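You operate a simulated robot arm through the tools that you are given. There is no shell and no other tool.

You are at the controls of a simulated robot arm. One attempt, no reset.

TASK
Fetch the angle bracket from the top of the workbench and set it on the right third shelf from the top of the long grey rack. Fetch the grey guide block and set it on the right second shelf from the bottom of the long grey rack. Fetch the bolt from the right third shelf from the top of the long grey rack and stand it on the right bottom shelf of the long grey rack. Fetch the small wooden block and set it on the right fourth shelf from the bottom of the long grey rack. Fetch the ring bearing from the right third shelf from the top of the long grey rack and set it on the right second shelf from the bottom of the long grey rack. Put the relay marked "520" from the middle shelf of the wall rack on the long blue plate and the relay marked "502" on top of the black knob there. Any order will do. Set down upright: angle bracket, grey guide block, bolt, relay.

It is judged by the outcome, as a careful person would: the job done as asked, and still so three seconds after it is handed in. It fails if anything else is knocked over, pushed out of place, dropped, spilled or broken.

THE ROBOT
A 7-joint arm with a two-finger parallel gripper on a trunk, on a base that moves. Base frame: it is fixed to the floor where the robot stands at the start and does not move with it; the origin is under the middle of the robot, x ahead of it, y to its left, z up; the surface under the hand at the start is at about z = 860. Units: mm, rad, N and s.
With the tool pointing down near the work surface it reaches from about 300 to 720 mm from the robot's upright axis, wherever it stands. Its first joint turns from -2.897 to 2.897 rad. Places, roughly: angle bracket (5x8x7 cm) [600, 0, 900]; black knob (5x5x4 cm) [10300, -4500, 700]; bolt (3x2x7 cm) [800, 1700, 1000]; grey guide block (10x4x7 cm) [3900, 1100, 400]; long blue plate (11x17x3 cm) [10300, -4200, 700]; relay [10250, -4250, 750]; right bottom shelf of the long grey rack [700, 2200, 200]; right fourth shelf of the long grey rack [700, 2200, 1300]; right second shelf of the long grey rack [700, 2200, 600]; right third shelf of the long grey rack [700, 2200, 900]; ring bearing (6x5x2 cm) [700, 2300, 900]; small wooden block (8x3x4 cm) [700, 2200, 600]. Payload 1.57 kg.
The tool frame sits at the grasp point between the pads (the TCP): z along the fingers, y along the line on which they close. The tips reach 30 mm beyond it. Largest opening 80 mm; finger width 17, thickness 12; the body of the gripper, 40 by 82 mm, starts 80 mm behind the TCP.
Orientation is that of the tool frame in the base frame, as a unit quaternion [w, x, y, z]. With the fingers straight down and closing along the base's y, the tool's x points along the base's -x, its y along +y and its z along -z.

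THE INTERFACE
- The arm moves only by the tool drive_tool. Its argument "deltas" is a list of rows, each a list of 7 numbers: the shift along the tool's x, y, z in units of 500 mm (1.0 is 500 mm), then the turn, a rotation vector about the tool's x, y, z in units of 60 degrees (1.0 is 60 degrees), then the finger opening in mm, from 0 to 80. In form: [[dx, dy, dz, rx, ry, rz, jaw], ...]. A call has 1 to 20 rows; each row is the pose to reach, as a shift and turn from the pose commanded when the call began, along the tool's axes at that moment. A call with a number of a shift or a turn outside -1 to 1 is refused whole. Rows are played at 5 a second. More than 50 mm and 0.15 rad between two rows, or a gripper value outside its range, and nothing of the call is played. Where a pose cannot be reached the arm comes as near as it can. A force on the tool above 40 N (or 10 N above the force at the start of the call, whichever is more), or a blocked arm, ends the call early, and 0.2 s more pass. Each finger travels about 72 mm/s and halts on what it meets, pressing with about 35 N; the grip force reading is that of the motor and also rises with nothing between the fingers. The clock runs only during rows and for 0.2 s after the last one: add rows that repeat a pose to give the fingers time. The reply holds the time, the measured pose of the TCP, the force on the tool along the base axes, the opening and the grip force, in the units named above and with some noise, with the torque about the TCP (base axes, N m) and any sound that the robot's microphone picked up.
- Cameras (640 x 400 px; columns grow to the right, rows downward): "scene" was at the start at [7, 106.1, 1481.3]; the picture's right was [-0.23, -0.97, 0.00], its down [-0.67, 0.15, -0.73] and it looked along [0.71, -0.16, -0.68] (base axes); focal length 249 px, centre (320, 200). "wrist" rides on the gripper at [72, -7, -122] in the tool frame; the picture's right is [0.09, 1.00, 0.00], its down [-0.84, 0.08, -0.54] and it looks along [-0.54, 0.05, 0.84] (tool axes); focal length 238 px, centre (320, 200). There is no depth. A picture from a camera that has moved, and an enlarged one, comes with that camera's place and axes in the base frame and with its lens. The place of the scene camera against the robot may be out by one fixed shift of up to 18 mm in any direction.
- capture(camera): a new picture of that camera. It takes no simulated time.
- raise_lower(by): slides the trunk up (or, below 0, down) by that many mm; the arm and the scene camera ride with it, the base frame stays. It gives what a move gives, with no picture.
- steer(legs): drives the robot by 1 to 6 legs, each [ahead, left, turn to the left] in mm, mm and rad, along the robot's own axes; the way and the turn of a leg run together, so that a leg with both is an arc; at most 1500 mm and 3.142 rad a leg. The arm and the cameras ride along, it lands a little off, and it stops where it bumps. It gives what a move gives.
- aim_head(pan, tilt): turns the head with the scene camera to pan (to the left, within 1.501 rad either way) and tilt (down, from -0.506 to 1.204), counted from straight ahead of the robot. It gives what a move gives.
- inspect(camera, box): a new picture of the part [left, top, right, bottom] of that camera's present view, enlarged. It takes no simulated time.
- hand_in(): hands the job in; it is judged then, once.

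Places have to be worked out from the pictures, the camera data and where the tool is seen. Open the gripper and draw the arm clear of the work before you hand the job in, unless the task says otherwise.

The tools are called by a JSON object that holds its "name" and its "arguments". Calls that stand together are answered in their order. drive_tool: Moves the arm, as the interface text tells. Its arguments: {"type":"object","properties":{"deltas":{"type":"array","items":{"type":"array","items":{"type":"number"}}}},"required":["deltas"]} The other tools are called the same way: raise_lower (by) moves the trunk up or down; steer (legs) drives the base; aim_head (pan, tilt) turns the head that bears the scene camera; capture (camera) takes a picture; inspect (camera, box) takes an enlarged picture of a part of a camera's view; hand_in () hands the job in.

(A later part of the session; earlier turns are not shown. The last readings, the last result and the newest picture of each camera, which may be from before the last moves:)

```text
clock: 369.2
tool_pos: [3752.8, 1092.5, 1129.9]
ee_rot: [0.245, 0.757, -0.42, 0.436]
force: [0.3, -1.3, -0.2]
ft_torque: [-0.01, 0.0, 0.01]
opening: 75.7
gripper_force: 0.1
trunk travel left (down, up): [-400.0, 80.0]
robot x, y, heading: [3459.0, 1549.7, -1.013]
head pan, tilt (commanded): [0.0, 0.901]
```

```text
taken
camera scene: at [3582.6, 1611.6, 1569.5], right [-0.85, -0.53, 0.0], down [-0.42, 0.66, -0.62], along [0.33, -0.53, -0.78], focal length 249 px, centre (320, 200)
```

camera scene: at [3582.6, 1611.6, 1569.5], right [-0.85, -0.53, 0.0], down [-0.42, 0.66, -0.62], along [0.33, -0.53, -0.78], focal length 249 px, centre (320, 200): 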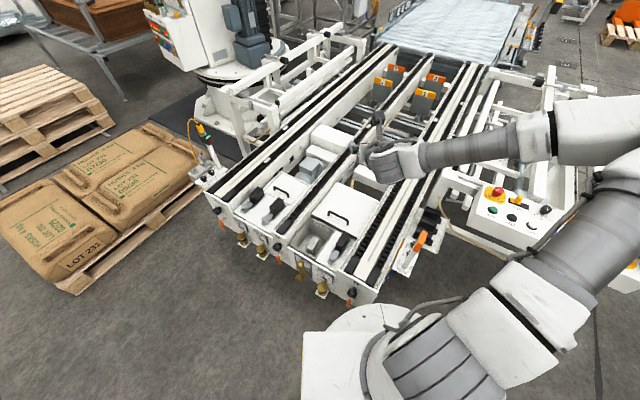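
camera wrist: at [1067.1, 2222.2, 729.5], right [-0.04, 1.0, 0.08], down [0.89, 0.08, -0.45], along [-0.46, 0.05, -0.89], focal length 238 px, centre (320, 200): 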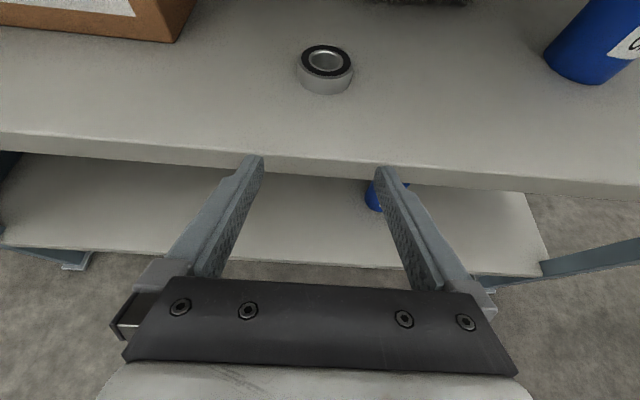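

The base bumped something near the conveyor's corner (its footprint is larger than the visible legs, ~0.33 m). I back away diagonally and take a wider path.

{"name": "steer", "arguments": {"legs": [[-280, 0, 0]]}}

{"name": "steer", "arguments": {"legs": [[319, 529, 0]]}}

{"name": "steer", "arguments": {"legs": [[0, 0, -0.558]]}}

{"name": "aim_head", "arguments": {"pan": 0.0, "tilt": 1.0}}

{"name": "capture", "arguments": {"camera": "scene"}}

```text
clock: 371.6
tool_pos: [3603.9, 1333.1, 1130.6]
ee_rot: [0.243, 0.758, -0.419, 0.436]
force: [-0.5, -0.9, -0.7]
ft_torque: [0.01, 0.0, 0.02]
opening: 75.8
gripper_force: 0.1
trunk travel left (down, up): [-400.0, 80.0]
robot x, y, heading: [3311.0, 1787.8, -1.006]
head pan, tilt (commanded): [0.0, 0.901]
```

```text
clock: 376.1
tool_pos: [4231.2, 1344.5, 1130.3]
ee_rot: [0.246, 0.755, -0.423, 0.436]
force: [0.0, 0.6, -0.1]
ft_torque: [0.06, -0.01, 0.01]
opening: 75.9
gripper_force: 0.0
trunk travel left (down, up): [-400.0, 80.0]
robot x, y, heading: [3939.1, 1805.2, -1.02]
head pan, tilt (commanded): [0.0, 0.901]
```

```text
clock: 378.6
tool_pos: [3939.2, 1259.3, 1130.6]
ee_rot: [-0.358, -0.608, 0.617, -0.35]
force: [-0.3, -0.8, -0.4]
ft_torque: [0.03, 0.0, -0.01]
opening: 75.9
gripper_force: 0.1
trunk travel left (down, up): [-400.0, 80.0]
robot x, y, heading: [3940.2, 1803.6, -1.583]
head pan, tilt (commanded): [0.0, 0.901]
```

```text
clock: 379.3
tool_pos: [3938.8, 1259.6, 1131.1]
ee_rot: [-0.357, -0.608, 0.617, -0.349]
force: [-0.3, 1.1, -0.3]
ft_torque: [-0.01, 0.01, 0.01]
opening: 76.1
gripper_force: 0.1
trunk travel left (down, up): [-400.0, 80.0]
robot x, y, heading: [3940.3, 1798.6, -1.581]
head pan, tilt (commanded): [0.0, 1.0]
```

```text
taken
camera scene: at [4085.2, 1794.5, 1562.3], right [-1.0, 0.01, 0.0], down [0.01, 0.84, -0.54], along [-0.01, -0.54, -0.84], focal length 249 px, centre (320, 200)
```

scene: 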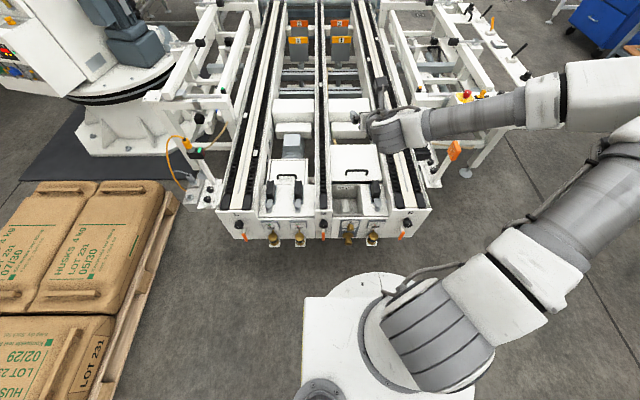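

Now squarely in front, 0.55 m from the end face, pallet well clear. I lower the trunk 250 mm and bring the hand over the bin with 30° tilt so the wrist camera looks straight down.

{"name": "raise_lower", "arguments": {"by": -250}}

{"name": "drive_tool", "arguments": {"deltas": [[0.022, 0.004, 0.079, 0, -0.125, 0, 76], [0.044, 0.008, 0.157, 0, -0.25, 0, 76], [0.067, 0.012, 0.236, 0, -0.375, 0, 76], [0.067, 0.012, 0.236, 0, -0.5, 0, 76]]}}

{"name": "capture", "arguments": {"camera": "wrist"}}

```text
clock: 381.8
tool_pos: [3938.7, 1259.4, 879.8]
ee_rot: [-0.356, -0.609, 0.616, -0.35]
force: [0.1, 0.5, 0.0]
ft_torque: [-0.02, 0.0, -0.02]
opening: 76.0
gripper_force: 0.1
trunk travel left (down, up): [-150.0, 330.0]
robot x, y, heading: [3938.2, 1799.7, -1.58]
head pan, tilt (commanded): [0.0, 1.0]
```

```text
clock: 382.8
tool_pos: [3932.9, 1137.6, 850.6]
ee_rot: [-0.184, -0.678, 0.688, -0.181]
force: [-0.4, -0.2, 1.0]
ft_torque: [-0.01, 0.0, -0.01]
opening: 76.0
gripper_force: 0.0
trunk travel left (down, up): [-150.0, 330.0]
robot x, y, heading: [3940.5, 1800.8, -1.576]
head pan, tilt (commanded): [0.0, 1.0]
```

```text
taken
camera wrist: at [3938.4, 1135.2, 991.6], right [-1.0, -0.06, 0.05], down [-0.06, 1.0, 0.05], along [-0.05, 0.05, -1.0], focal length 238 px, centre (320, 200)
```

wrist: 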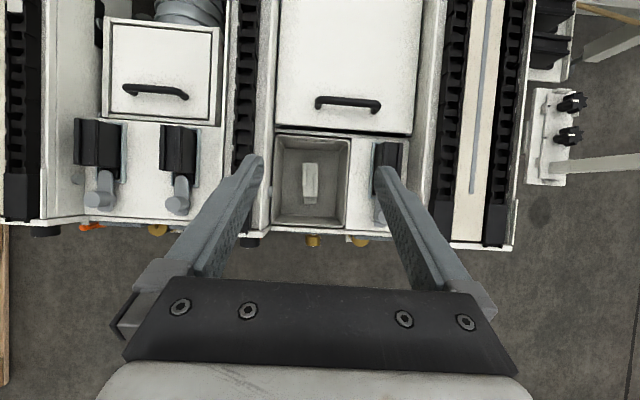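

The bin and block are right below. I zoom to measure.

{"name": "inspect", "arguments": {"camera": "wrist", "box": [256, 120, 384, 240]}}

{"name": "inspect", "arguments": {"camera": "wrist", "box": [288, 156, 336, 210]}}

```text
3.33 times, centred on (320, 180) of wrist
camera zoom: at [3938.4, 1135.2, 991.6], right [-1.0, -0.06, 0.05], down [-0.06, 1.0, 0.05], along [-0.05, 0.05, -1.0], focal length 794 px, centre (320, 267)
```

zoom: 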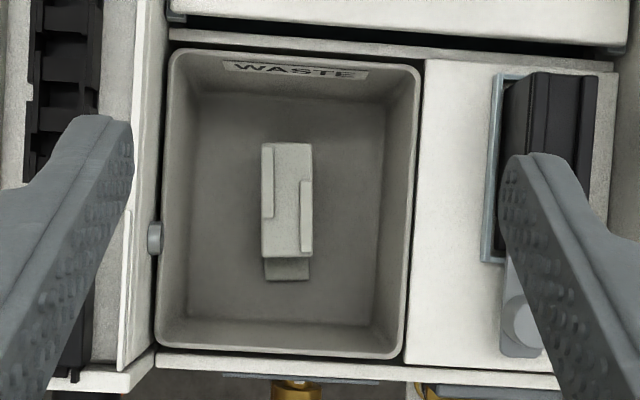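

```text
7.41 times, centred on (312, 183) of wrist
camera zoom: at [3938.4, 1135.2, 991.6], right [-1.0, -0.06, 0.05], down [-0.06, 1.0, 0.05], along [-0.05, 0.05, -1.0], focal length 1766 px, centre (379, 326)
```

zoom: 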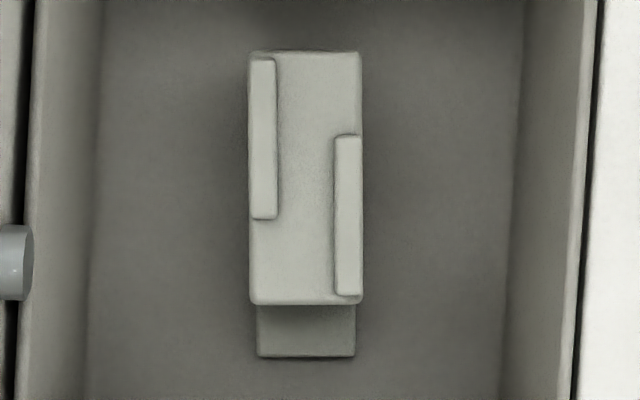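

I lower 130 mm and take a second view for depth.

{"name": "drive_tool", "arguments": {"deltas": [[-0.043, 0, 0.075, 0, 0, 0, 76], [-0.087, 0, 0.15, 0, 0, 0, 76], [-0.13, 0, 0.225, 0, 0, 0, 76], [-0.13, 0, 0.225, 0, 0, 0, 76]]}}

{"name": "capture", "arguments": {"camera": "wrist"}}

{"name": "inspect", "arguments": {"camera": "wrist", "box": [256, 100, 384, 220]}}

```text
clock: 383.8
tool_pos: [3932.4, 1141.3, 720.9]
ee_rot: [-0.186, -0.679, 0.687, -0.181]
force: [-0.4, 0.9, -0.6]
ft_torque: [0.02, -0.02, 0.0]
opening: 76.1
gripper_force: 0.0
trunk travel left (down, up): [-150.0, 330.0]
robot x, y, heading: [3939.4, 1801.1, -1.581]
head pan, tilt (commanded): [0.0, 1.0]
```

```text
taken
camera wrist: at [3939.4, 1137.8, 862.4], right [-1.0, -0.06, 0.05], down [-0.06, 1.0, 0.05], along [-0.05, 0.05, -1.0], focal length 238 px, centre (320, 200)
```

wrist: 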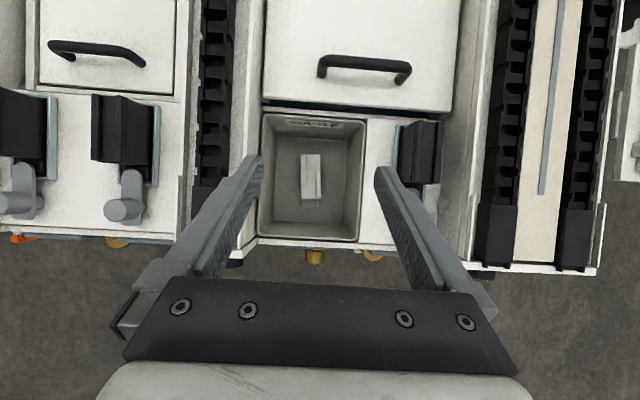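

```text
3.33 times, centred on (320, 160) of wrist
camera zoom: at [3939.4, 1137.8, 862.4], right [-1.0, -0.06, 0.05], down [-0.06, 1.0, 0.05], along [-0.05, 0.05, -1.0], focal length 794 px, centre (320, 333)
```

zoom: 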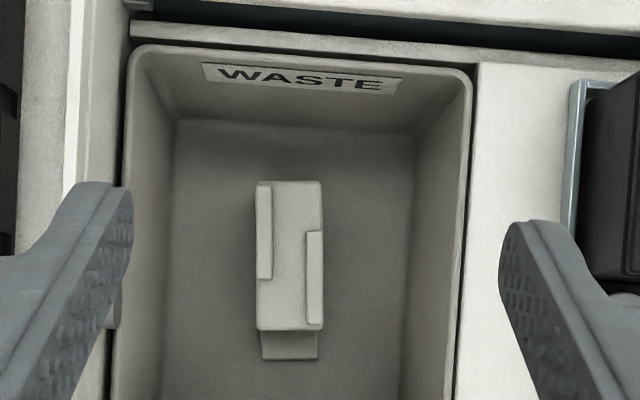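

Depths: bin rim z≈0.495, block top z≈0.414, width ≈38 mm, centred at ≈(3939, 1117) and rotated ~4.6°. I need the robot a bit closer: drive 105 mm forward (still ~0.4 m from the end face), then re-aim with 20° tilt and aligned yaw.

{"name": "steer", "arguments": {"legs": [[105, 0, 0]]}}

{"name": "drive_tool", "arguments": {"deltas": [[-0.035, -0.006, -0.02, 0.0192, -0.056, -0.0333, 76], [-0.07, -0.012, -0.04, 0.0383, -0.111, -0.0665, 76], [-0.13, -0.012, -0.075, 0.0383, -0.167, -0.0665, 76], [-0.13, -0.012, -0.075, 0.0383, -0.167, -0.0665, 76]]}}

{"name": "raise_lower", "arguments": {"by": -150}}

{"name": "capture", "arguments": {"camera": "wrist"}}

```text
clock: 385.2
tool_pos: [3930.6, 1037.2, 720.8]
ee_rot: [-0.186, -0.677, 0.689, -0.18]
force: [-0.7, 0.5, -0.6]
ft_torque: [0.01, 0.0, 0.04]
opening: 75.9
gripper_force: 0.1
trunk travel left (down, up): [-150.0, 330.0]
robot x, y, heading: [3935.1, 1699.3, -1.582]
head pan, tilt (commanded): [0.0, 1.0]
```

```text
clock: 386.2
tool_pos: [3936.4, 1112.0, 721.8]
ee_rot: [0.118, 0.717, -0.675, 0.127]
force: [0.7, -0.7, -0.1]
ft_torque: [0.02, -0.01, 0.02]
opening: 76.1
gripper_force: 0.0
trunk travel left (down, up): [-150.0, 330.0]
robot x, y, heading: [3934.7, 1697.8, -1.582]
head pan, tilt (commanded): [0.0, 1.0]
```

```text
clock: 387.9
tool_pos: [3937.3, 1112.1, 570.7]
ee_rot: [0.117, 0.718, -0.674, 0.127]
force: [-0.3, -0.6, 0.8]
ft_torque: [0.02, 0.0, -0.03]
opening: 76.0
gripper_force: 0.0
trunk travel left (down, up): [0.0, 480.0]
robot x, y, heading: [3939.1, 1695.5, -1.584]
head pan, tilt (commanded): [0.0, 1.0]
```

```text
taken
camera wrist: at [3944.5, 1084.6, 710.6], right [-0.99, -0.15, 0.03], down [-0.14, 0.96, 0.22], along [-0.06, 0.22, -0.97], focal length 238 px, centre (320, 200)
```

wrist: 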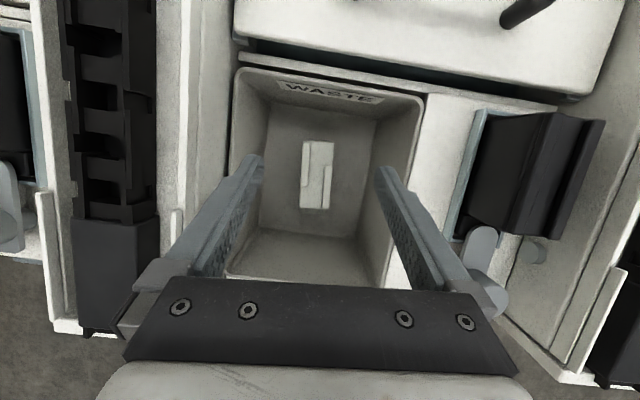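

I zoom on the block for the final alignment.

{"name": "inspect", "arguments": {"camera": "wrist", "box": [256, 110, 384, 230]}}

```text
3.33 times, centred on (320, 170) of wrist
camera zoom: at [3944.5, 1084.6, 710.6], right [-0.99, -0.15, 0.03], down [-0.14, 0.96, 0.22], along [-0.06, 0.22, -0.97], focal length 794 px, centre (320, 300)
```

zoom: 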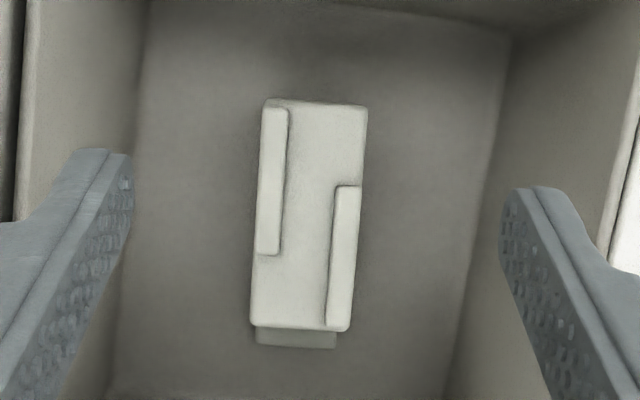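

Block top centre ≈(3936, 1122), aligned with the tool within 0.4°. I descend vertically in the bin to TCP z≈0.40, then check.

{"name": "drive_tool", "arguments": {"deltas": [[-0.031, 0, 0.083, 0, 0, 0, 66], [-0.062, 0, 0.167, 0, 0, 0, 66], [-0.093, 0.001, 0.25, 0, 0, 0, 66], [-0.12, 0.001, 0.322, 0, 0, 0, 66], [-0.12, 0.001, 0.322, 0, 0, 0, 66]]}}

{"name": "capture", "arguments": {"camera": "wrist"}}

```text
clock: 388.9
tool_pos: [3937.1, 1115.5, 412.2]
ee_rot: [0.12, 0.717, -0.675, 0.127]
force: [-0.8, 14.2, 23.1]
ft_torque: [0.35, 0.78, -0.33]
opening: 65.9
gripper_force: 0.1
trunk travel left (down, up): [0.0, 480.0]
robot x, y, heading: [3936.8, 1699.0, -1.586]
head pan, tilt (commanded): [0.0, 1.0]
stopped in row 4: the force on the tool passed its limit at 136 N (the readings are from after the stop); the commanded pose is now the measured one
```

```text
taken
camera wrist: at [3944.6, 1087.8, 551.4], right [-0.99, -0.15, 0.03], down [-0.14, 0.97, 0.22], along [-0.06, 0.22, -0.97], focal length 238 px, centre (320, 200)
```

wrist: 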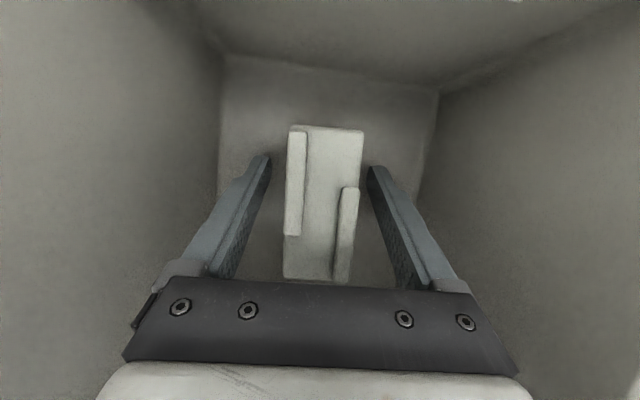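

The fingertips touched the bin floor (z≈0.38); the block is 61 mm tall with its top at z≈0.441. Nothing moved. I raise 5 mm and close on the block.

{"name": "drive_tool", "arguments": {"deltas": [[0.0034, 0, -0.0094, 0, 0, 0, 66], [0.0034, 0, -0.0094, 0, 0, 0, 66]]}}

{"name": "drive_tool", "arguments": {"deltas": [[0, 0, 0, 0, 0, 0, 52], [0, 0, 0, 0, 0, 0, 42], [0, 0, 0, 0, 0, 0, 32], [0, 0, 0, 0, 0, 0, 20], [0, 0, 0, 0, 0, 0, 20]]}}

{"name": "capture", "arguments": {"camera": "wrist"}}

```text
clock: 389.5
tool_pos: [3936.1, 1114.5, 414.3]
ee_rot: [0.117, 0.718, -0.675, 0.126]
force: [0.2, -0.1, 0.6]
ft_torque: [0.01, -0.04, 0.01]
opening: 66.0
gripper_force: 0.0
trunk travel left (down, up): [0.0, 480.0]
robot x, y, heading: [3935.5, 1697.1, -1.581]
head pan, tilt (commanded): [0.0, 1.0]
```

```text
clock: 390.7
tool_pos: [3935.1, 1113.9, 414.7]
ee_rot: [0.118, 0.718, -0.675, 0.127]
force: [0.3, -0.2, -0.4]
ft_torque: [0.02, 0.02, 0.04]
opening: 35.4
gripper_force: 35.1
trunk travel left (down, up): [0.0, 480.0]
robot x, y, heading: [3937.3, 1694.5, -1.582]
head pan, tilt (commanded): [0.0, 1.0]
```

```text
taken
camera wrist: at [3944.4, 1087.6, 553.7], right [-0.99, -0.15, 0.03], down [-0.14, 0.96, 0.22], along [-0.06, 0.22, -0.97], focal length 238 px, centre (320, 200)
```

wrist: 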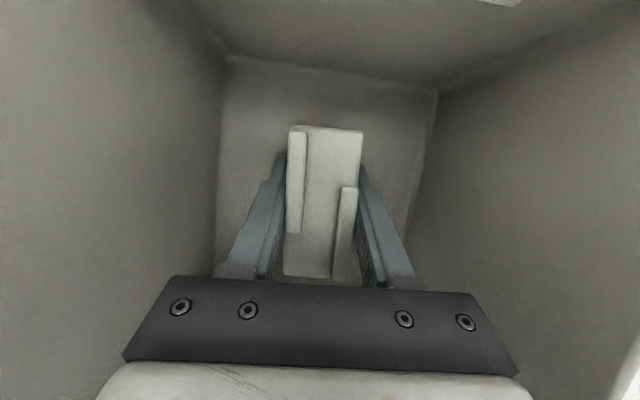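

Gripped (35.4 mm). I lift straight out of the bin 225 mm.

{"name": "drive_tool", "arguments": {"deltas": [[0.0136, 0, -0.0376, 0, 0, 0, 20], [0.0442, 0, -0.1222, 0, 0, 0, 20], [0.0748, 0, -0.2068, 0, 0, 0, 20], [0.1054, 0, -0.2914, 0, 0, 0, 20], [0.136, 0, -0.376, 0, 0, 0, 20], [0.1531, 0, -0.423, 0, 0, 0, 20]]}}

{"name": "capture", "arguments": {"camera": "wrist"}}

```text
clock: 392.1
tool_pos: [3936.5, 1114.7, 639.7]
ee_rot: [0.119, 0.718, -0.674, 0.126]
force: [0.3, 0.6, -0.7]
ft_torque: [-0.02, -0.01, 0.02]
opening: 35.6
gripper_force: 34.9
trunk travel left (down, up): [0.0, 480.0]
robot x, y, heading: [3935.1, 1697.9, -1.583]
head pan, tilt (commanded): [0.0, 1.0]
```

```text
taken
camera wrist: at [3944.0, 1087.1, 779.0], right [-0.99, -0.15, 0.03], down [-0.14, 0.96, 0.22], along [-0.06, 0.22, -0.97], focal length 238 px, centre (320, 200)
```

wrist: 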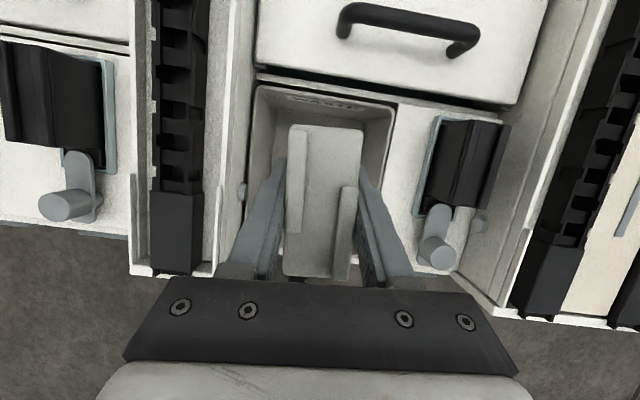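

Block held well. I back away from the conveyor and turn to face the rack direction.

{"name": "steer", "arguments": {"legs": [[-330, 0, 0], [0, 0, -1.559]]}}

{"name": "steer", "arguments": {"legs": [[350, 330, 0], [1250, 0, 0]]}}

{"name": "aim_head", "arguments": {"pan": 0.0, "tilt": 0.6}}

{"name": "capture", "arguments": {"camera": "scene"}}

```text
clock: 400.1
tool_pos: [3359.5, 2038.2, 639.2]
ee_rot: [-0.173, -0.03, 0.984, -0.007]
force: [0.4, -0.6, -1.2]
ft_torque: [0.0, 0.02, 0.01]
opening: 35.6
gripper_force: 35.2
trunk travel left (down, up): [0.0, 480.0]
robot x, y, heading: [3941.7, 2035.9, 3.125]
head pan, tilt (commanded): [0.0, 1.0]
```

```text
clock: 411.1
tool_pos: [1761.4, 1696.1, 638.8]
ee_rot: [-0.173, -0.041, 0.984, -0.008]
force: [-0.2, -0.9, -1.4]
ft_torque: [-0.03, 0.04, -0.02]
opening: 35.5
gripper_force: 34.9
trunk travel left (down, up): [0.0, 480.0]
robot x, y, heading: [2345.2, 1710.0, -3.135]
head pan, tilt (commanded): [0.0, 1.0]
```

```text
clock: 411.9
tool_pos: [1760.9, 1697.4, 640.3]
ee_rot: [-0.173, -0.041, 0.984, -0.008]
force: [-0.4, -1.0, -0.9]
ft_torque: [-0.01, -0.02, 0.03]
opening: 35.3
gripper_force: 35.2
trunk travel left (down, up): [0.0, 480.0]
robot x, y, heading: [2342.0, 1711.7, -3.133]
head pan, tilt (commanded): [0.0, 0.6]
```

```text
taken
camera scene: at [2343.8, 1551.9, 1194.2], right [-0.01, 1.0, 0.0], down [0.57, 0.0, -0.82], along [-0.82, -0.01, -0.57], focal length 249 px, centre (320, 200)
```

scene: 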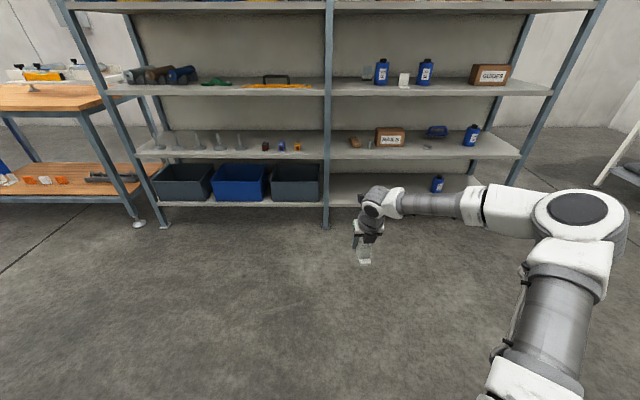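

Clear. I move ahead then right to line up with y≈2140, and extend the arm to ~780 mm ahead at z≈0.625.

{"name": "steer", "arguments": {"legs": [[440, 0, 0], [0, -440, 0]]}}

{"name": "drive_tool", "arguments": {"deltas": [[0.0733, 0, 0.0267, 0, 0, 0, 20], [0.1466, 0, 0.0534, 0, 0, 0, 20], [0.22, 0, 0.08, 0, 0, 0, 20], [0.2933, 0, 0.1067, 0, 0, 0, 20], [0.3563, 0, 0.1616, 0, 0, 0, 20]]}}

{"name": "capture", "arguments": {"camera": "wrist"}}

{"name": "capture", "arguments": {"camera": "scene"}}

```text
clock: 418.8
tool_pos: [1320.7, 2141.1, 639.8]
ee_rot: [-0.173, -0.037, 0.984, -0.007]
force: [0.1, -0.5, -1.2]
ft_torque: [0.01, 0.01, 0.02]
opening: 35.4
gripper_force: 35.3
trunk travel left (down, up): [0.0, 480.0]
robot x, y, heading: [1903.5, 2149.0, -3.137]
head pan, tilt (commanded): [0.0, 0.6]
```

```text
clock: 420.0
tool_pos: [1126.7, 2125.2, 622.1]
ee_rot: [-0.173, -0.04, 0.984, -0.007]
force: [-0.1, 1.0, 0.3]
ft_torque: [-0.04, -0.02, 0.01]
opening: 35.4
gripper_force: 34.9
trunk travel left (down, up): [0.0, 480.0]
robot x, y, heading: [1906.4, 2149.0, -3.135]
head pan, tilt (commanded): [0.0, 0.6]
```

```text
taken
camera wrist: at [1099.8, 2115.4, 761.5], right [-0.17, 0.99, 0.03], down [0.96, 0.16, 0.23], along [0.22, 0.07, -0.97], focal length 238 px, centre (320, 200)
```

wrist: 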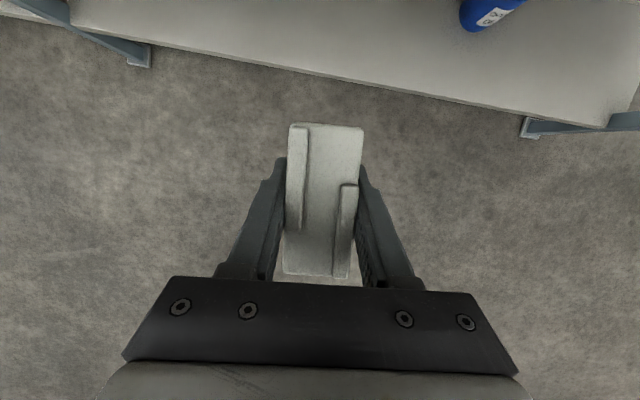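

```text
taken
camera scene: at [1902.7, 1994.0, 1194.3], right [0.0, 1.0, 0.0], down [0.56, 0.0, -0.83], along [-0.83, 0.0, -0.56], focal length 249 px, centre (320, 200)
```

scene: 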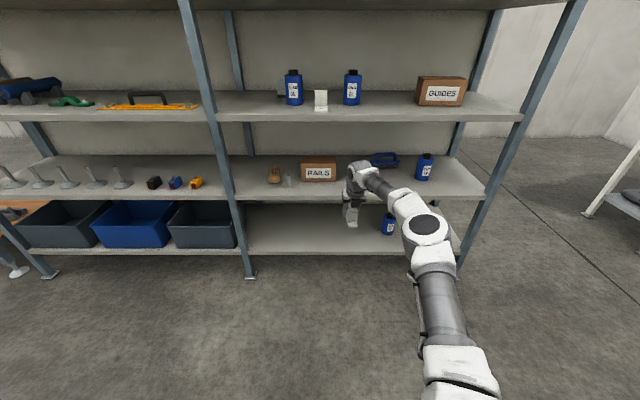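

Block bottom is ~8 mm above shelf level. I raise 4 mm and drive in 240 mm.

{"name": "drive_tool", "arguments": {"deltas": [[0.0027, 0, -0.0075, 0, 0, 0, 20], [0.0027, 0, -0.0075, 0, 0, 0, 20]]}}

{"name": "steer", "arguments": {"legs": [[240, 0, 0]]}}

{"name": "capture", "arguments": {"camera": "wrist"}}

{"name": "capture", "arguments": {"camera": "scene"}}

```text
clock: 420.6
tool_pos: [1125.4, 2126.3, 626.6]
ee_rot: [-0.173, -0.038, 0.984, -0.008]
force: [-0.1, -0.1, -1.0]
ft_torque: [0.01, 0.04, 0.02]
opening: 35.7
gripper_force: 35.5
trunk travel left (down, up): [0.0, 480.0]
robot x, y, heading: [1903.1, 2146.7, -3.138]
head pan, tilt (commanded): [0.0, 0.6]
```

```text
clock: 422.8
tool_pos: [883.5, 2124.7, 625.9]
ee_rot: [-0.172, -0.039, 0.984, -0.008]
force: [0.3, 0.6, -0.9]
ft_torque: [0.0, 0.02, 0.0]
opening: 35.4
gripper_force: 34.9
trunk travel left (down, up): [0.0, 480.0]
robot x, y, heading: [1658.5, 2148.8, -3.139]
head pan, tilt (commanded): [0.0, 0.6]
```

```text
taken
camera wrist: at [857.7, 2115.3, 766.2], right [-0.16, 0.99, 0.03], down [0.96, 0.15, 0.22], along [0.22, 0.06, -0.97], focal length 238 px, centre (320, 200)
```

wrist: 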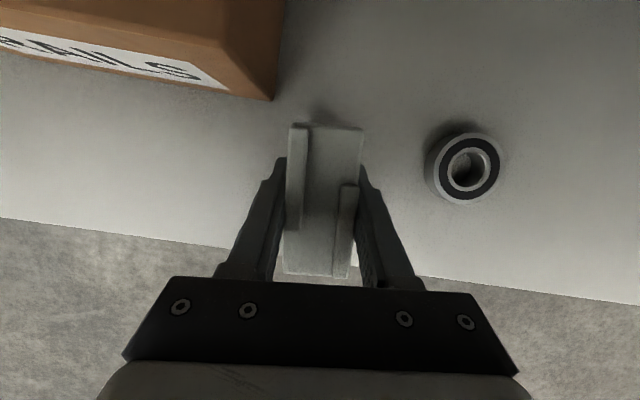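

```text
taken
camera scene: at [1660.8, 1993.2, 1194.3], right [0.0, 1.0, 0.0], down [0.56, 0.0, -0.83], along [-0.83, 0.0, -0.56], focal length 249 px, centre (320, 200)
```

scene: 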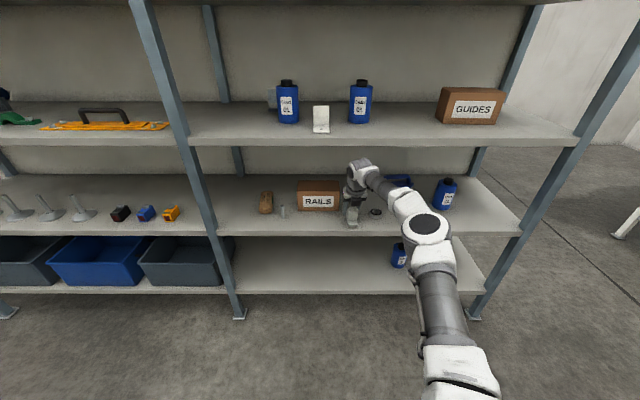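

The block spans x≈0.848–0.938 (edge at 0.953). I push 14 mm further in, lower 9 mm, then creep to contact.

{"name": "drive_tool", "arguments": {"deltas": [[0.0263, 0, 0.0096, 0, 0, 0, 20], [0.0201, 0, 0.0265, 0, 0, 0, 20], [0.0201, 0, 0.0265, 0, 0, 0, 20]]}}

{"name": "drive_tool", "arguments": {"deltas": [[-0.0014, 0, 0.0038, 0, 0, 0, 20], [-0.0014, 0, 0.0038, 0, 0, 0, 20]]}}

```text
clock: 423.6
tool_pos: [880.3, 2125.1, 618.5]
ee_rot: [-0.173, -0.038, 0.984, -0.007]
force: [0.0, 0.5, -0.5]
ft_torque: [0.01, 0.03, -0.03]
opening: 35.5
gripper_force: 34.6
out of reach, approached as far as the arm can: row 1, 2, 3
trunk travel left (down, up): [0.0, 480.0]
robot x, y, heading: [1665.6, 2145.3, -3.137]
head pan, tilt (commanded): [0.0, 0.6]
```

```text
clock: 424.2
tool_pos: [880.3, 2126.3, 616.2]
ee_rot: [-0.173, -0.038, 0.984, -0.008]
force: [0.3, 0.0, -1.6]
ft_torque: [-0.01, 0.01, 0.01]
opening: 35.4
gripper_force: 34.6
trunk travel left (down, up): [0.0, 480.0]
robot x, y, heading: [1663.8, 2151.4, -3.143]
head pan, tilt (commanded): [0.0, 0.6]
```

Arm reach is used up; I nudge the base forward 13 mm, then continue lowering.

{"name": "steer", "arguments": {"legs": [[13, 0, 0]]}}

{"name": "drive_tool", "arguments": {"deltas": [[-0.0014, 0, 0.0038, 0, 0, 0, 20], [-0.0014, 0, 0.0038, 0, 0, 0, 20]]}}

```text
clock: 425.0
tool_pos: [868.6, 2127.6, 617.5]
ee_rot: [-0.174, -0.037, 0.984, -0.008]
force: [0.2, -0.9, -0.4]
ft_torque: [-0.02, 0.01, -0.03]
opening: 35.5
gripper_force: 35.2
trunk travel left (down, up): [0.0, 480.0]
robot x, y, heading: [1653.4, 2148.0, -3.139]
head pan, tilt (commanded): [0.0, 0.6]
```

```text
clock: 425.6
tool_pos: [868.3, 2125.9, 614.8]
ee_rot: [-0.173, -0.039, 0.984, -0.008]
force: [0.0, 0.4, -0.4]
ft_torque: [-0.03, -0.02, 0.02]
opening: 35.6
gripper_force: 35.0
trunk travel left (down, up): [0.0, 480.0]
robot x, y, heading: [1648.0, 2148.8, -3.139]
head pan, tilt (commanded): [0.0, 0.6]
```

Still no contact at 614.8; one more 2 mm step.

{"name": "drive_tool", "arguments": {"deltas": [[-0.0014, 0, 0.0038, 0, 0, 0, 20], [-0.0014, 0, 0.0038, 0, 0, 0, 20]]}}

```text
clock: 426.2
tool_pos: [870.0, 2126.4, 613.3]
ee_rot: [-0.174, -0.038, 0.984, -0.009]
force: [1.2, -0.4, 3.8]
ft_torque: [0.09, -0.25, -0.02]
opening: 35.6
gripper_force: 35.1
trunk travel left (down, up): [0.0, 480.0]
robot x, y, heading: [1650.1, 2148.0, -3.137]
head pan, tilt (commanded): [0.0, 0.6]
```

Contact (≈4–5 N). I press 1 mm more to seat it and release.

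{"name": "drive_tool", "arguments": {"deltas": [[-0.0007, 0, 0.0019, 0, 0, 0, 20], [-0.0007, 0, 0.0019, 0, 0, 0, 38], [-0.0007, 0, 0.0019, 0, 0, 0, 46], [-0.0007, 0, 0.0019, 0, 0, 0, 54], [-0.0007, 0, 0.0019, 0, 0, 0, 54]]}}

{"name": "capture", "arguments": {"camera": "wrist"}}

```text
clock: 427.4
tool_pos: [868.4, 2126.3, 611.4]
ee_rot: [-0.174, -0.039, 0.984, -0.008]
force: [0.1, -0.5, -0.9]
ft_torque: [-0.03, 0.02, -0.01]
opening: 54.3
gripper_force: 0.0
trunk travel left (down, up): [0.0, 480.0]
robot x, y, heading: [1650.7, 2148.5, -3.136]
head pan, tilt (commanded): [0.0, 0.6]
```

```text
taken
camera wrist: at [843.1, 2116.7, 751.0], right [-0.16, 0.99, 0.03], down [0.96, 0.15, 0.22], along [0.22, 0.06, -0.97], focal length 238 px, centre (320, 200)
```

wrist: 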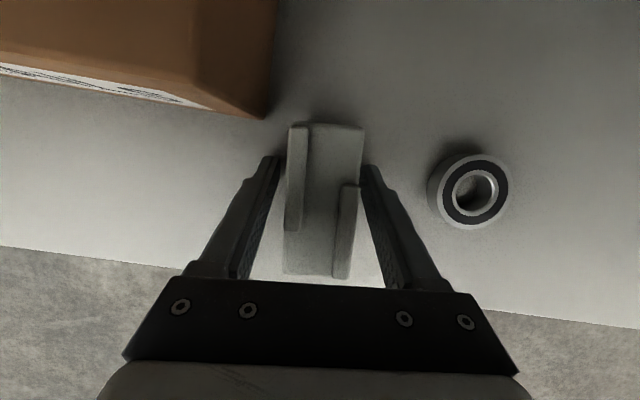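

The block stands free. I rise 3 mm and pull the fingers straight back along their heading.

{"name": "drive_tool", "arguments": {"deltas": [[0.002, 0, -0.0056, 0, 0, 0, 54], [-0.068, 0, -0.031, 0, 0, 0, 54], [-0.138, 0, -0.0565, 0, 0, 0, 54], [-0.208, 0, -0.082, 0, 0, 0, 54], [-0.278, 0, -0.1075, 0, 0, 0, 54]]}}

{"name": "capture", "arguments": {"camera": "wrist"}}

{"name": "inspect", "arguments": {"camera": "scene", "box": [240, 140, 520, 300]}}

```text
clock: 428.6
tool_pos: [1019.0, 2137.8, 612.8]
ee_rot: [-0.173, -0.038, 0.984, -0.008]
force: [0.3, 0.1, 0.4]
ft_torque: [0.03, 0.02, 0.0]
opening: 53.9
gripper_force: 0.2
trunk travel left (down, up): [0.0, 480.0]
robot x, y, heading: [1647.7, 2147.3, -3.135]
head pan, tilt (commanded): [0.0, 0.6]
```

```text
taken
camera wrist: at [992.5, 2128.7, 752.3], right [-0.16, 0.99, 0.03], down [0.96, 0.15, 0.22], along [0.22, 0.06, -0.97], focal length 238 px, centre (320, 200)
```

wrist: 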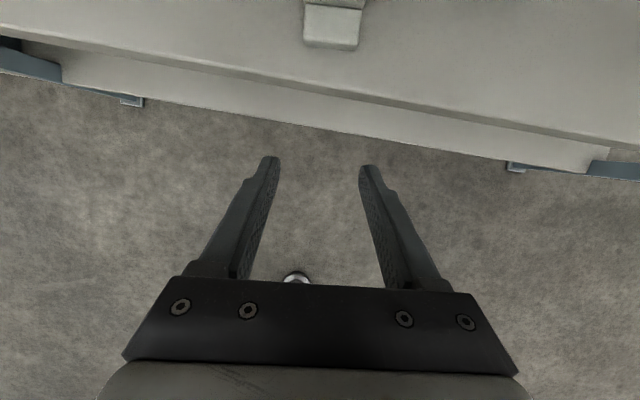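

```text
2.29 times, centred on (380, 220) of scene
camera zoom: at [1647.9, 1993.1, 1194.2], right [0.0, 1.0, 0.0], down [0.57, 0.0, -0.82], along [-0.82, 0.0, -0.57], focal length 569 px, centre (183, 154)
```

zoom: 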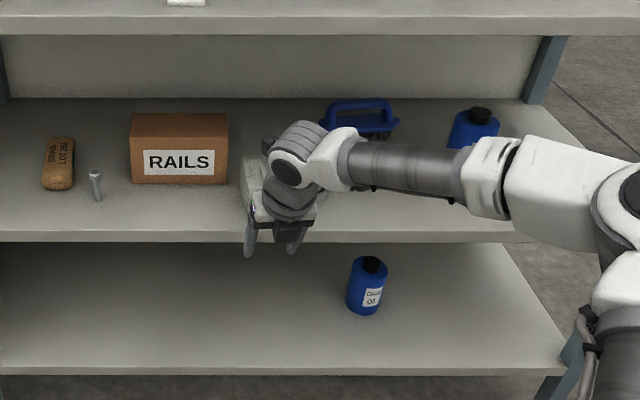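

The guide block is in place. Before deciding on the bolt, I measure the bottom shelf's height accurately: back off and tilt the hand to 45° so the wrist camera sees its edge obliquely.

{"name": "steer", "arguments": {"legs": [[-330, 0, 0]]}}

{"name": "drive_tool", "arguments": {"deltas": [[0, 0, 0, 0, 0.139, 0, 54], [0, 0, 0, 0, 0.278, 0, 54], [0, 0, 0, 0, 0.4167, 0, 54], [0, 0, 0, 0, 0.4167, 0, 54]]}}

{"name": "capture", "arguments": {"camera": "wrist"}}

{"name": "inspect", "arguments": {"camera": "wrist", "box": [280, 90, 376, 150]}}

```text
clock: 431.3
tool_pos: [1350.5, 2141.9, 613.5]
ee_rot: [-0.174, -0.036, 0.984, -0.007]
force: [0.6, 0.1, -0.5]
ft_torque: [0.02, 0.02, -0.03]
opening: 54.0
gripper_force: 0.0
trunk travel left (down, up): [0.0, 480.0]
robot x, y, heading: [1982.0, 2147.8, 3.14]
head pan, tilt (commanded): [0.0, 0.6]
```

```text
clock: 432.3
tool_pos: [1350.2, 2141.4, 613.3]
ee_rot: [-0.383, -0.035, 0.923, -0.016]
force: [0.2, 0.1, 0.8]
ft_torque: [0.01, 0.02, 0.0]
opening: 53.8
gripper_force: 0.1
trunk travel left (down, up): [0.0, 480.0]
robot x, y, heading: [1984.5, 2148.3, 3.143]
head pan, tilt (commanded): [0.0, 0.6]
```

```text
taken
camera wrist: at [1385.4, 2135.5, 750.5], right [-0.14, 0.99, 0.06], down [0.97, 0.15, -0.21], along [-0.22, 0.03, -0.98], focal length 238 px, centre (320, 200)
```

wrist: 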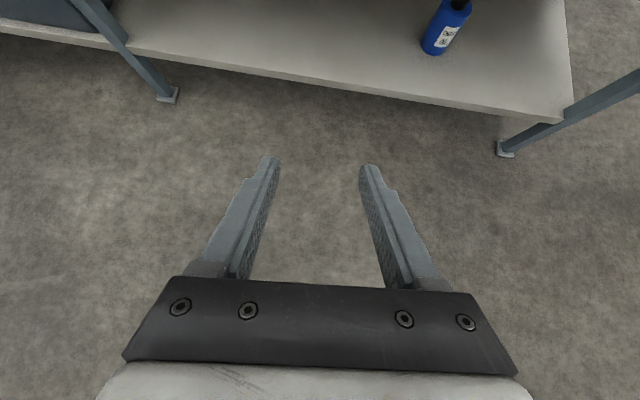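

```text
6.67 times, centred on (328, 120) of wrist
camera zoom: at [1385.4, 2135.5, 750.5], right [-0.14, 0.99, 0.06], down [0.97, 0.15, -0.21], along [-0.22, 0.03, -0.98], focal length 1589 px, centre (267, 733)
```

zoom: 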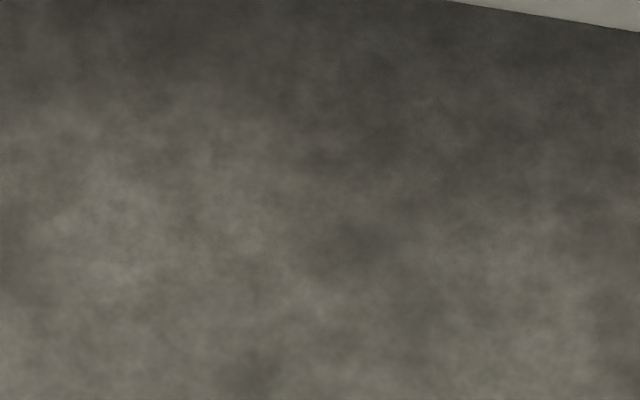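

I zoom on the shelf edge and the post foot.

{"name": "inspect", "arguments": {"camera": "wrist", "box": [270, 50, 366, 110]}}

{"name": "inspect", "arguments": {"camera": "wrist", "box": [120, 60, 216, 120]}}

```text
6.67 times, centred on (318, 80) of wrist
camera zoom: at [1385.4, 2135.5, 750.5], right [-0.14, 0.99, 0.06], down [0.97, 0.15, -0.21], along [-0.22, 0.03, -0.98], focal length 1589 px, centre (333, 1000)
```

zoom: 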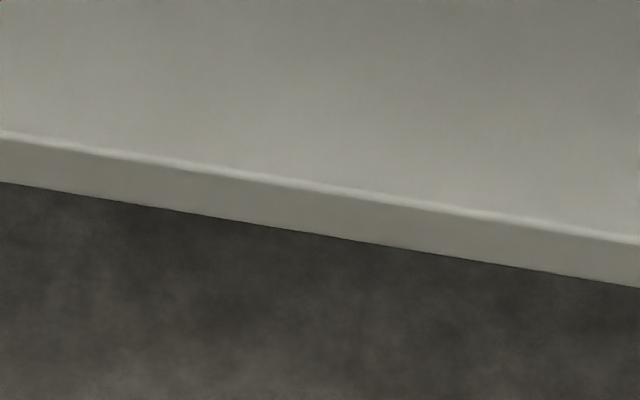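

```text
6.67 times, centred on (168, 90) of wrist
camera zoom: at [1385.4, 2135.5, 750.5], right [-0.14, 0.99, 0.06], down [0.97, 0.15, -0.21], along [-0.22, 0.03, -0.98], focal length 1589 px, centre (1333, 933)
```

zoom: 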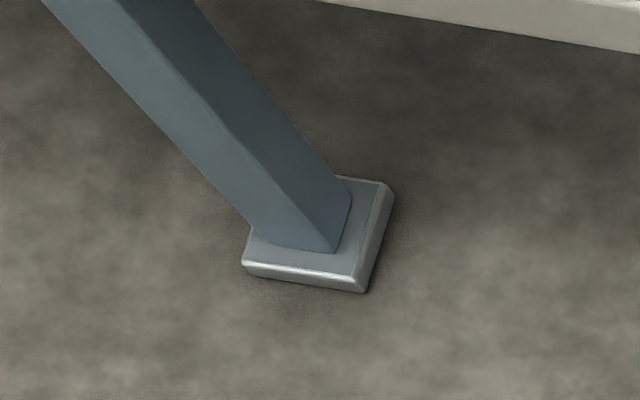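

Bottom shelf top is at z≈0.219 — I'll return to the bolt later. Next are the relays, far across the hall. I raise the trunk, fold the arm, and look around for a route.

{"name": "raise_lower", "arguments": {"by": 400}}

{"name": "steer", "arguments": {"legs": [[0, 440, 0], [0, 0, 1.571], [0, 0, 1.2]]}}

{"name": "aim_head", "arguments": {"pan": 0.0, "tilt": 0.15}}

{"name": "capture", "arguments": {"camera": "scene"}}

{"name": "aim_head", "arguments": {"pan": -0.9, "tilt": 0.15}}

{"name": "capture", "arguments": {"camera": "scene"}}

```text
clock: 436.2
tool_pos: [1350.0, 2140.6, 1014.2]
ee_rot: [-0.382, -0.035, 0.923, -0.016]
force: [0.0, 0.1, 0.5]
ft_torque: [0.01, -0.04, 0.02]
opening: 53.7
gripper_force: 0.0
trunk travel left (down, up): [-400.0, 80.0]
robot x, y, heading: [1979.6, 2145.6, 3.146]
head pan, tilt (commanded): [0.0, 0.6]
```

```text
clock: 449.2
tool_pos: [2581.3, 1506.1, 1014.2]
ee_rot: [0.049, 0.916, -0.122, 0.379]
force: [0.5, 0.3, 0.2]
ft_torque: [0.02, -0.01, -0.03]
opening: 53.8
gripper_force: 0.1
trunk travel left (down, up): [-400.0, 80.0]
robot x, y, heading: [1980.2, 1708.4, -0.335]
head pan, tilt (commanded): [0.0, 0.6]
```

```text
clock: 450.1
tool_pos: [2580.7, 1508.0, 1014.2]
ee_rot: [0.05, 0.916, -0.122, 0.379]
force: [-0.8, 0.3, 0.2]
ft_torque: [0.01, 0.0, 0.0]
opening: 54.1
gripper_force: 0.1
trunk travel left (down, up): [-400.0, 80.0]
robot x, y, heading: [1982.8, 1707.8, -0.337]
head pan, tilt (commanded): [0.0, 0.15]
```

```text
taken
camera scene: at [2045.7, 1821.0, 1635.7], right [-0.33, -0.94, 0.0], down [-0.14, 0.05, -0.99], along [0.93, -0.33, -0.15], focal length 249 px, centre (320, 200)
```

scene: 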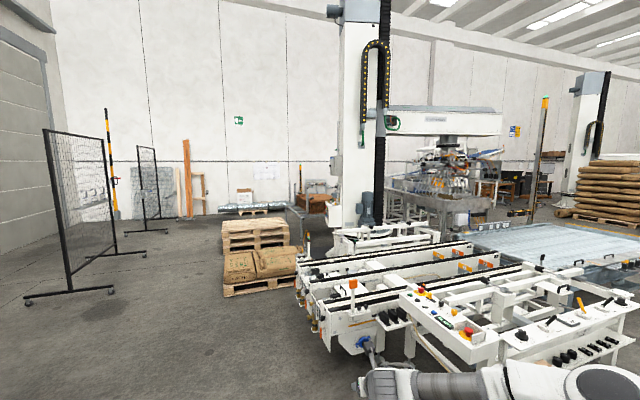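

```text
clock: 451.3
tool_pos: [2579.6, 1507.1, 1013.2]
ee_rot: [0.05, 0.916, -0.122, 0.38]
force: [-0.2, 0.5, -0.4]
ft_torque: [-0.03, 0.02, 0.0]
opening: 54.2
gripper_force: 0.0
trunk travel left (down, up): [-400.0, 80.0]
robot x, y, heading: [1979.0, 1707.1, -0.342]
head pan, tilt (commanded): [-0.901, 0.15]
```

```text
taken
camera scene: at [1988.6, 1764.1, 1635.8], right [-0.94, -0.33, 0.0], down [-0.05, 0.14, -0.99], along [0.32, -0.93, -0.15], focal length 249 px, centre (320, 200)
```

scene: 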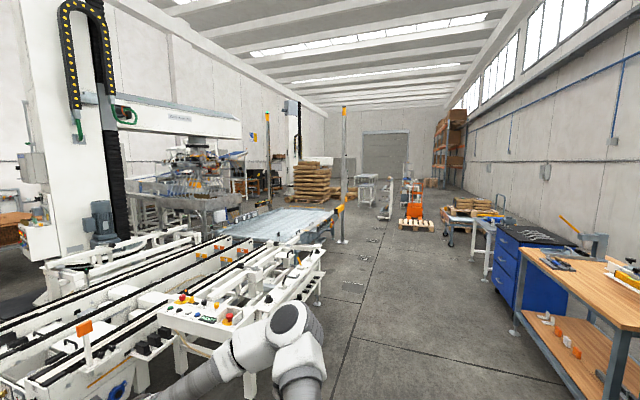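

A wide aisle runs toward -y between the benches and the conveyor line; the wall rack should be beyond the machine at +x. I turn to face -y and drive down the aisle in steps.

{"name": "steer", "arguments": {"legs": [[0, 0, -1.232], [1500, 0, 0], [1500, 0, 0]]}}

{"name": "aim_head", "arguments": {"pan": 0.3, "tilt": 0.25}}

{"name": "capture", "arguments": {"camera": "scene"}}

```text
clock: 475.2
tool_pos: [2016.7, -1985.0, 1014.0]
ee_rot: [0.26, 0.677, -0.629, 0.281]
force: [0.1, -1.1, -1.0]
ft_torque: [0.0, 0.0, 0.03]
opening: 54.0
gripper_force: 0.0
trunk travel left (down, up): [-400.0, 80.0]
robot x, y, heading: [2010.5, -1355.3, -1.572]
head pan, tilt (commanded): [-0.901, 0.15]
```

```text
clock: 476.6
tool_pos: [2016.4, -1985.4, 1014.9]
ee_rot: [0.259, 0.677, -0.629, 0.281]
force: [-0.6, 0.2, -0.2]
ft_torque: [-0.01, 0.02, 0.01]
opening: 54.0
gripper_force: 0.0
trunk travel left (down, up): [-400.0, 80.0]
robot x, y, heading: [2008.7, -1350.4, -1.571]
head pan, tilt (commanded): [0.3, 0.25]
```

```text
taken
camera scene: at [2181.7, -1377.8, 1626.5], right [-0.96, -0.3, 0.0], down [-0.07, 0.24, -0.97], along [0.29, -0.93, -0.25], focal length 249 px, centre (320, 200)
```

scene: 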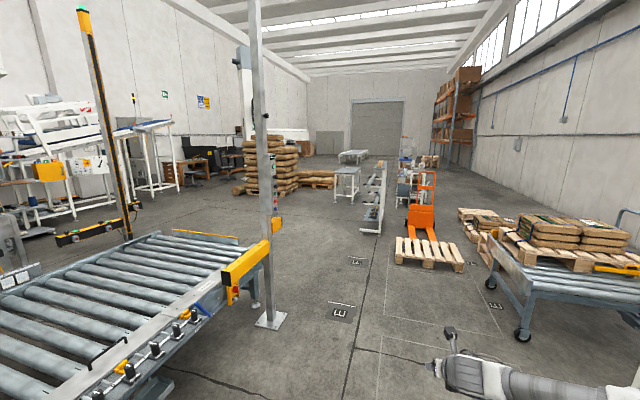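

I pan the head left to look along +x toward the wall rack.

{"name": "aim_head", "arguments": {"pan": 1.1, "tilt": 0.2}}

{"name": "capture", "arguments": {"camera": "scene"}}

```text
clock: 477.8
tool_pos: [2016.9, -1985.6, 1012.8]
ee_rot: [0.259, 0.677, -0.629, 0.281]
force: [-0.4, 0.0, -1.1]
ft_torque: [0.02, -0.01, 0.01]
opening: 53.8
gripper_force: 0.1
trunk travel left (down, up): [-400.0, 80.0]
robot x, y, heading: [2009.8, -1353.0, -1.572]
head pan, tilt (commanded): [1.1, 0.201]
```

```text
taken
camera scene: at [2237.1, -1331.0, 1631.1], right [-0.45, -0.89, 0.0], down [-0.18, 0.09, -0.98], along [0.87, -0.45, -0.2], focal length 249 px, centre (320, 200)
```

scene: 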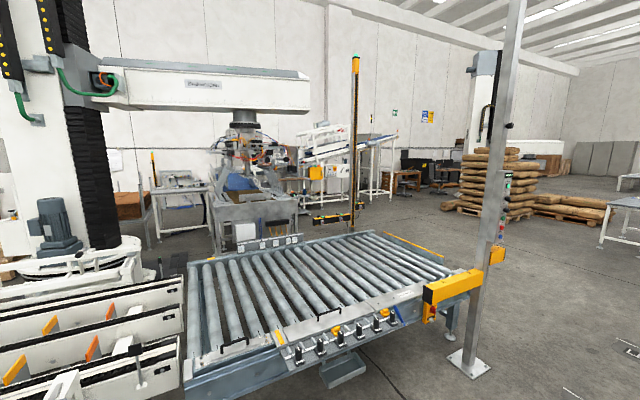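

The machine blocks the direct line; I drive further down the aisle to y≈-4300 and look along +x from there.

{"name": "steer", "arguments": {"legs": [[1500, 0, 0], [1400, 0, 0], [0, 0, 1.571]]}}

{"name": "aim_head", "arguments": {"pan": 0.0, "tilt": 0.15}}

{"name": "capture", "arguments": {"camera": "scene"}}

```text
clock: 495.4
tool_pos: [2033.7, -4812.2, 1013.6]
ee_rot: [0.259, 0.679, -0.627, 0.281]
force: [0.5, -0.5, 0.6]
ft_torque: [0.0, 0.02, -0.03]
opening: 53.9
gripper_force: 0.0
trunk travel left (down, up): [-400.0, 80.0]
robot x, y, heading: [2025.8, -4180.2, -1.571]
head pan, tilt (commanded): [1.1, 0.201]
stopped in leg 2: the robot was blocked; the commanded pose is now the measured one
```

```text
clock: 496.8
tool_pos: [2034.0, -4813.1, 1013.1]
ee_rot: [0.259, 0.679, -0.627, 0.282]
force: [0.1, 0.1, -0.2]
ft_torque: [-0.01, -0.02, 0.01]
opening: 54.0
gripper_force: 0.1
trunk travel left (down, up): [-400.0, 80.0]
robot x, y, heading: [2022.0, -4182.4, -1.564]
head pan, tilt (commanded): [0.0, 0.15]
```

```text
taken
camera scene: at [2169.4, -4208.5, 1635.8], right [-1.0, -0.01, 0.0], down [0.0, 0.15, -0.99], along [0.01, -0.99, -0.15], focal length 249 px, centre (320, 200)
```

scene: 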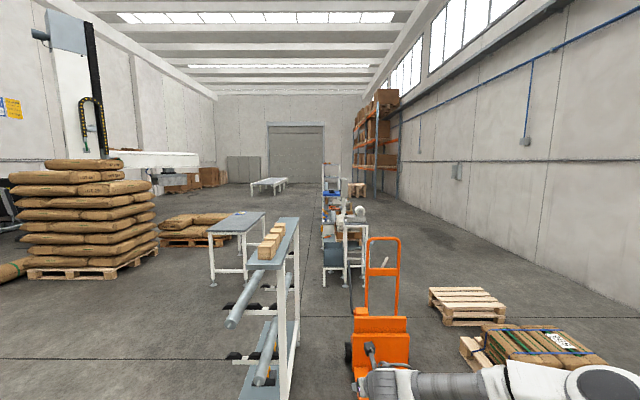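

I bumped against the orange pallet jack area and stopped. I back off 350 mm, then turn toward +x.

{"name": "steer", "arguments": {"legs": [[-350, 0, 0], [0, 0, 1.571]]}}

{"name": "capture", "arguments": {"camera": "scene"}}

{"name": "aim_head", "arguments": {"pan": -0.8, "tilt": 0.4}}

{"name": "capture", "arguments": {"camera": "scene"}}

```text
clock: 504.7
tool_pos: [2653.2, -3824.5, 1012.7]
ee_rot: [-0.014, 0.923, 0.032, 0.383]
force: [-0.4, -0.2, -0.9]
ft_torque: [-0.03, -0.02, -0.01]
opening: 53.9
gripper_force: 0.1
trunk travel left (down, up): [-400.0, 80.0]
robot x, y, heading: [2021.4, -3833.1, -0.006]
head pan, tilt (commanded): [0.0, 0.15]
```

```text
taken
camera scene: at [2041.9, -3705.8, 1635.8], right [0.0, -1.0, 0.0], down [-0.15, 0.0, -0.99], along [0.99, 0.0, -0.15], focal length 249 px, centre (320, 200)
```

scene: 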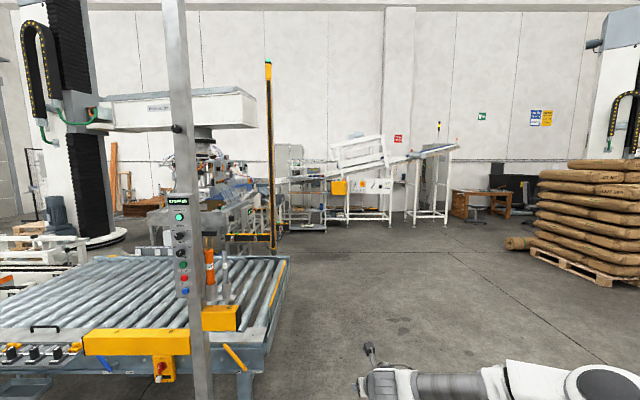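

```text
clock: 505.9
tool_pos: [2654.4, -3825.6, 1013.0]
ee_rot: [-0.015, 0.923, 0.033, 0.383]
force: [-0.1, -0.6, 0.0]
ft_torque: [0.01, -0.01, 0.03]
opening: 54.0
gripper_force: 0.1
trunk travel left (down, up): [-400.0, 80.0]
robot x, y, heading: [2023.1, -3832.0, -0.004]
head pan, tilt (commanded): [-0.799, 0.4]
```

```text
taken
camera scene: at [2013.5, -3772.1, 1612.5], right [-0.72, -0.69, 0.0], down [-0.27, 0.28, -0.92], along [0.64, -0.66, -0.39], focal length 249 px, centre (320, 200)
```

scene: 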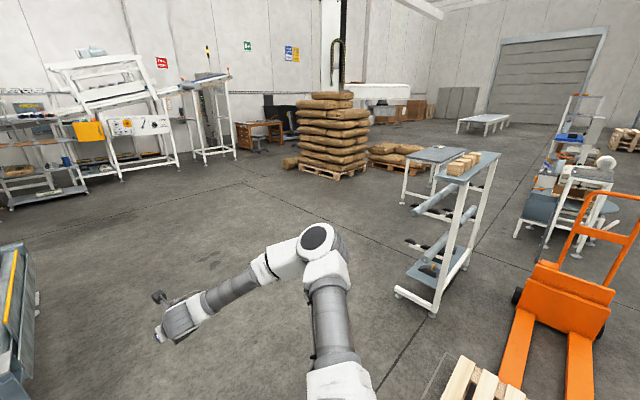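

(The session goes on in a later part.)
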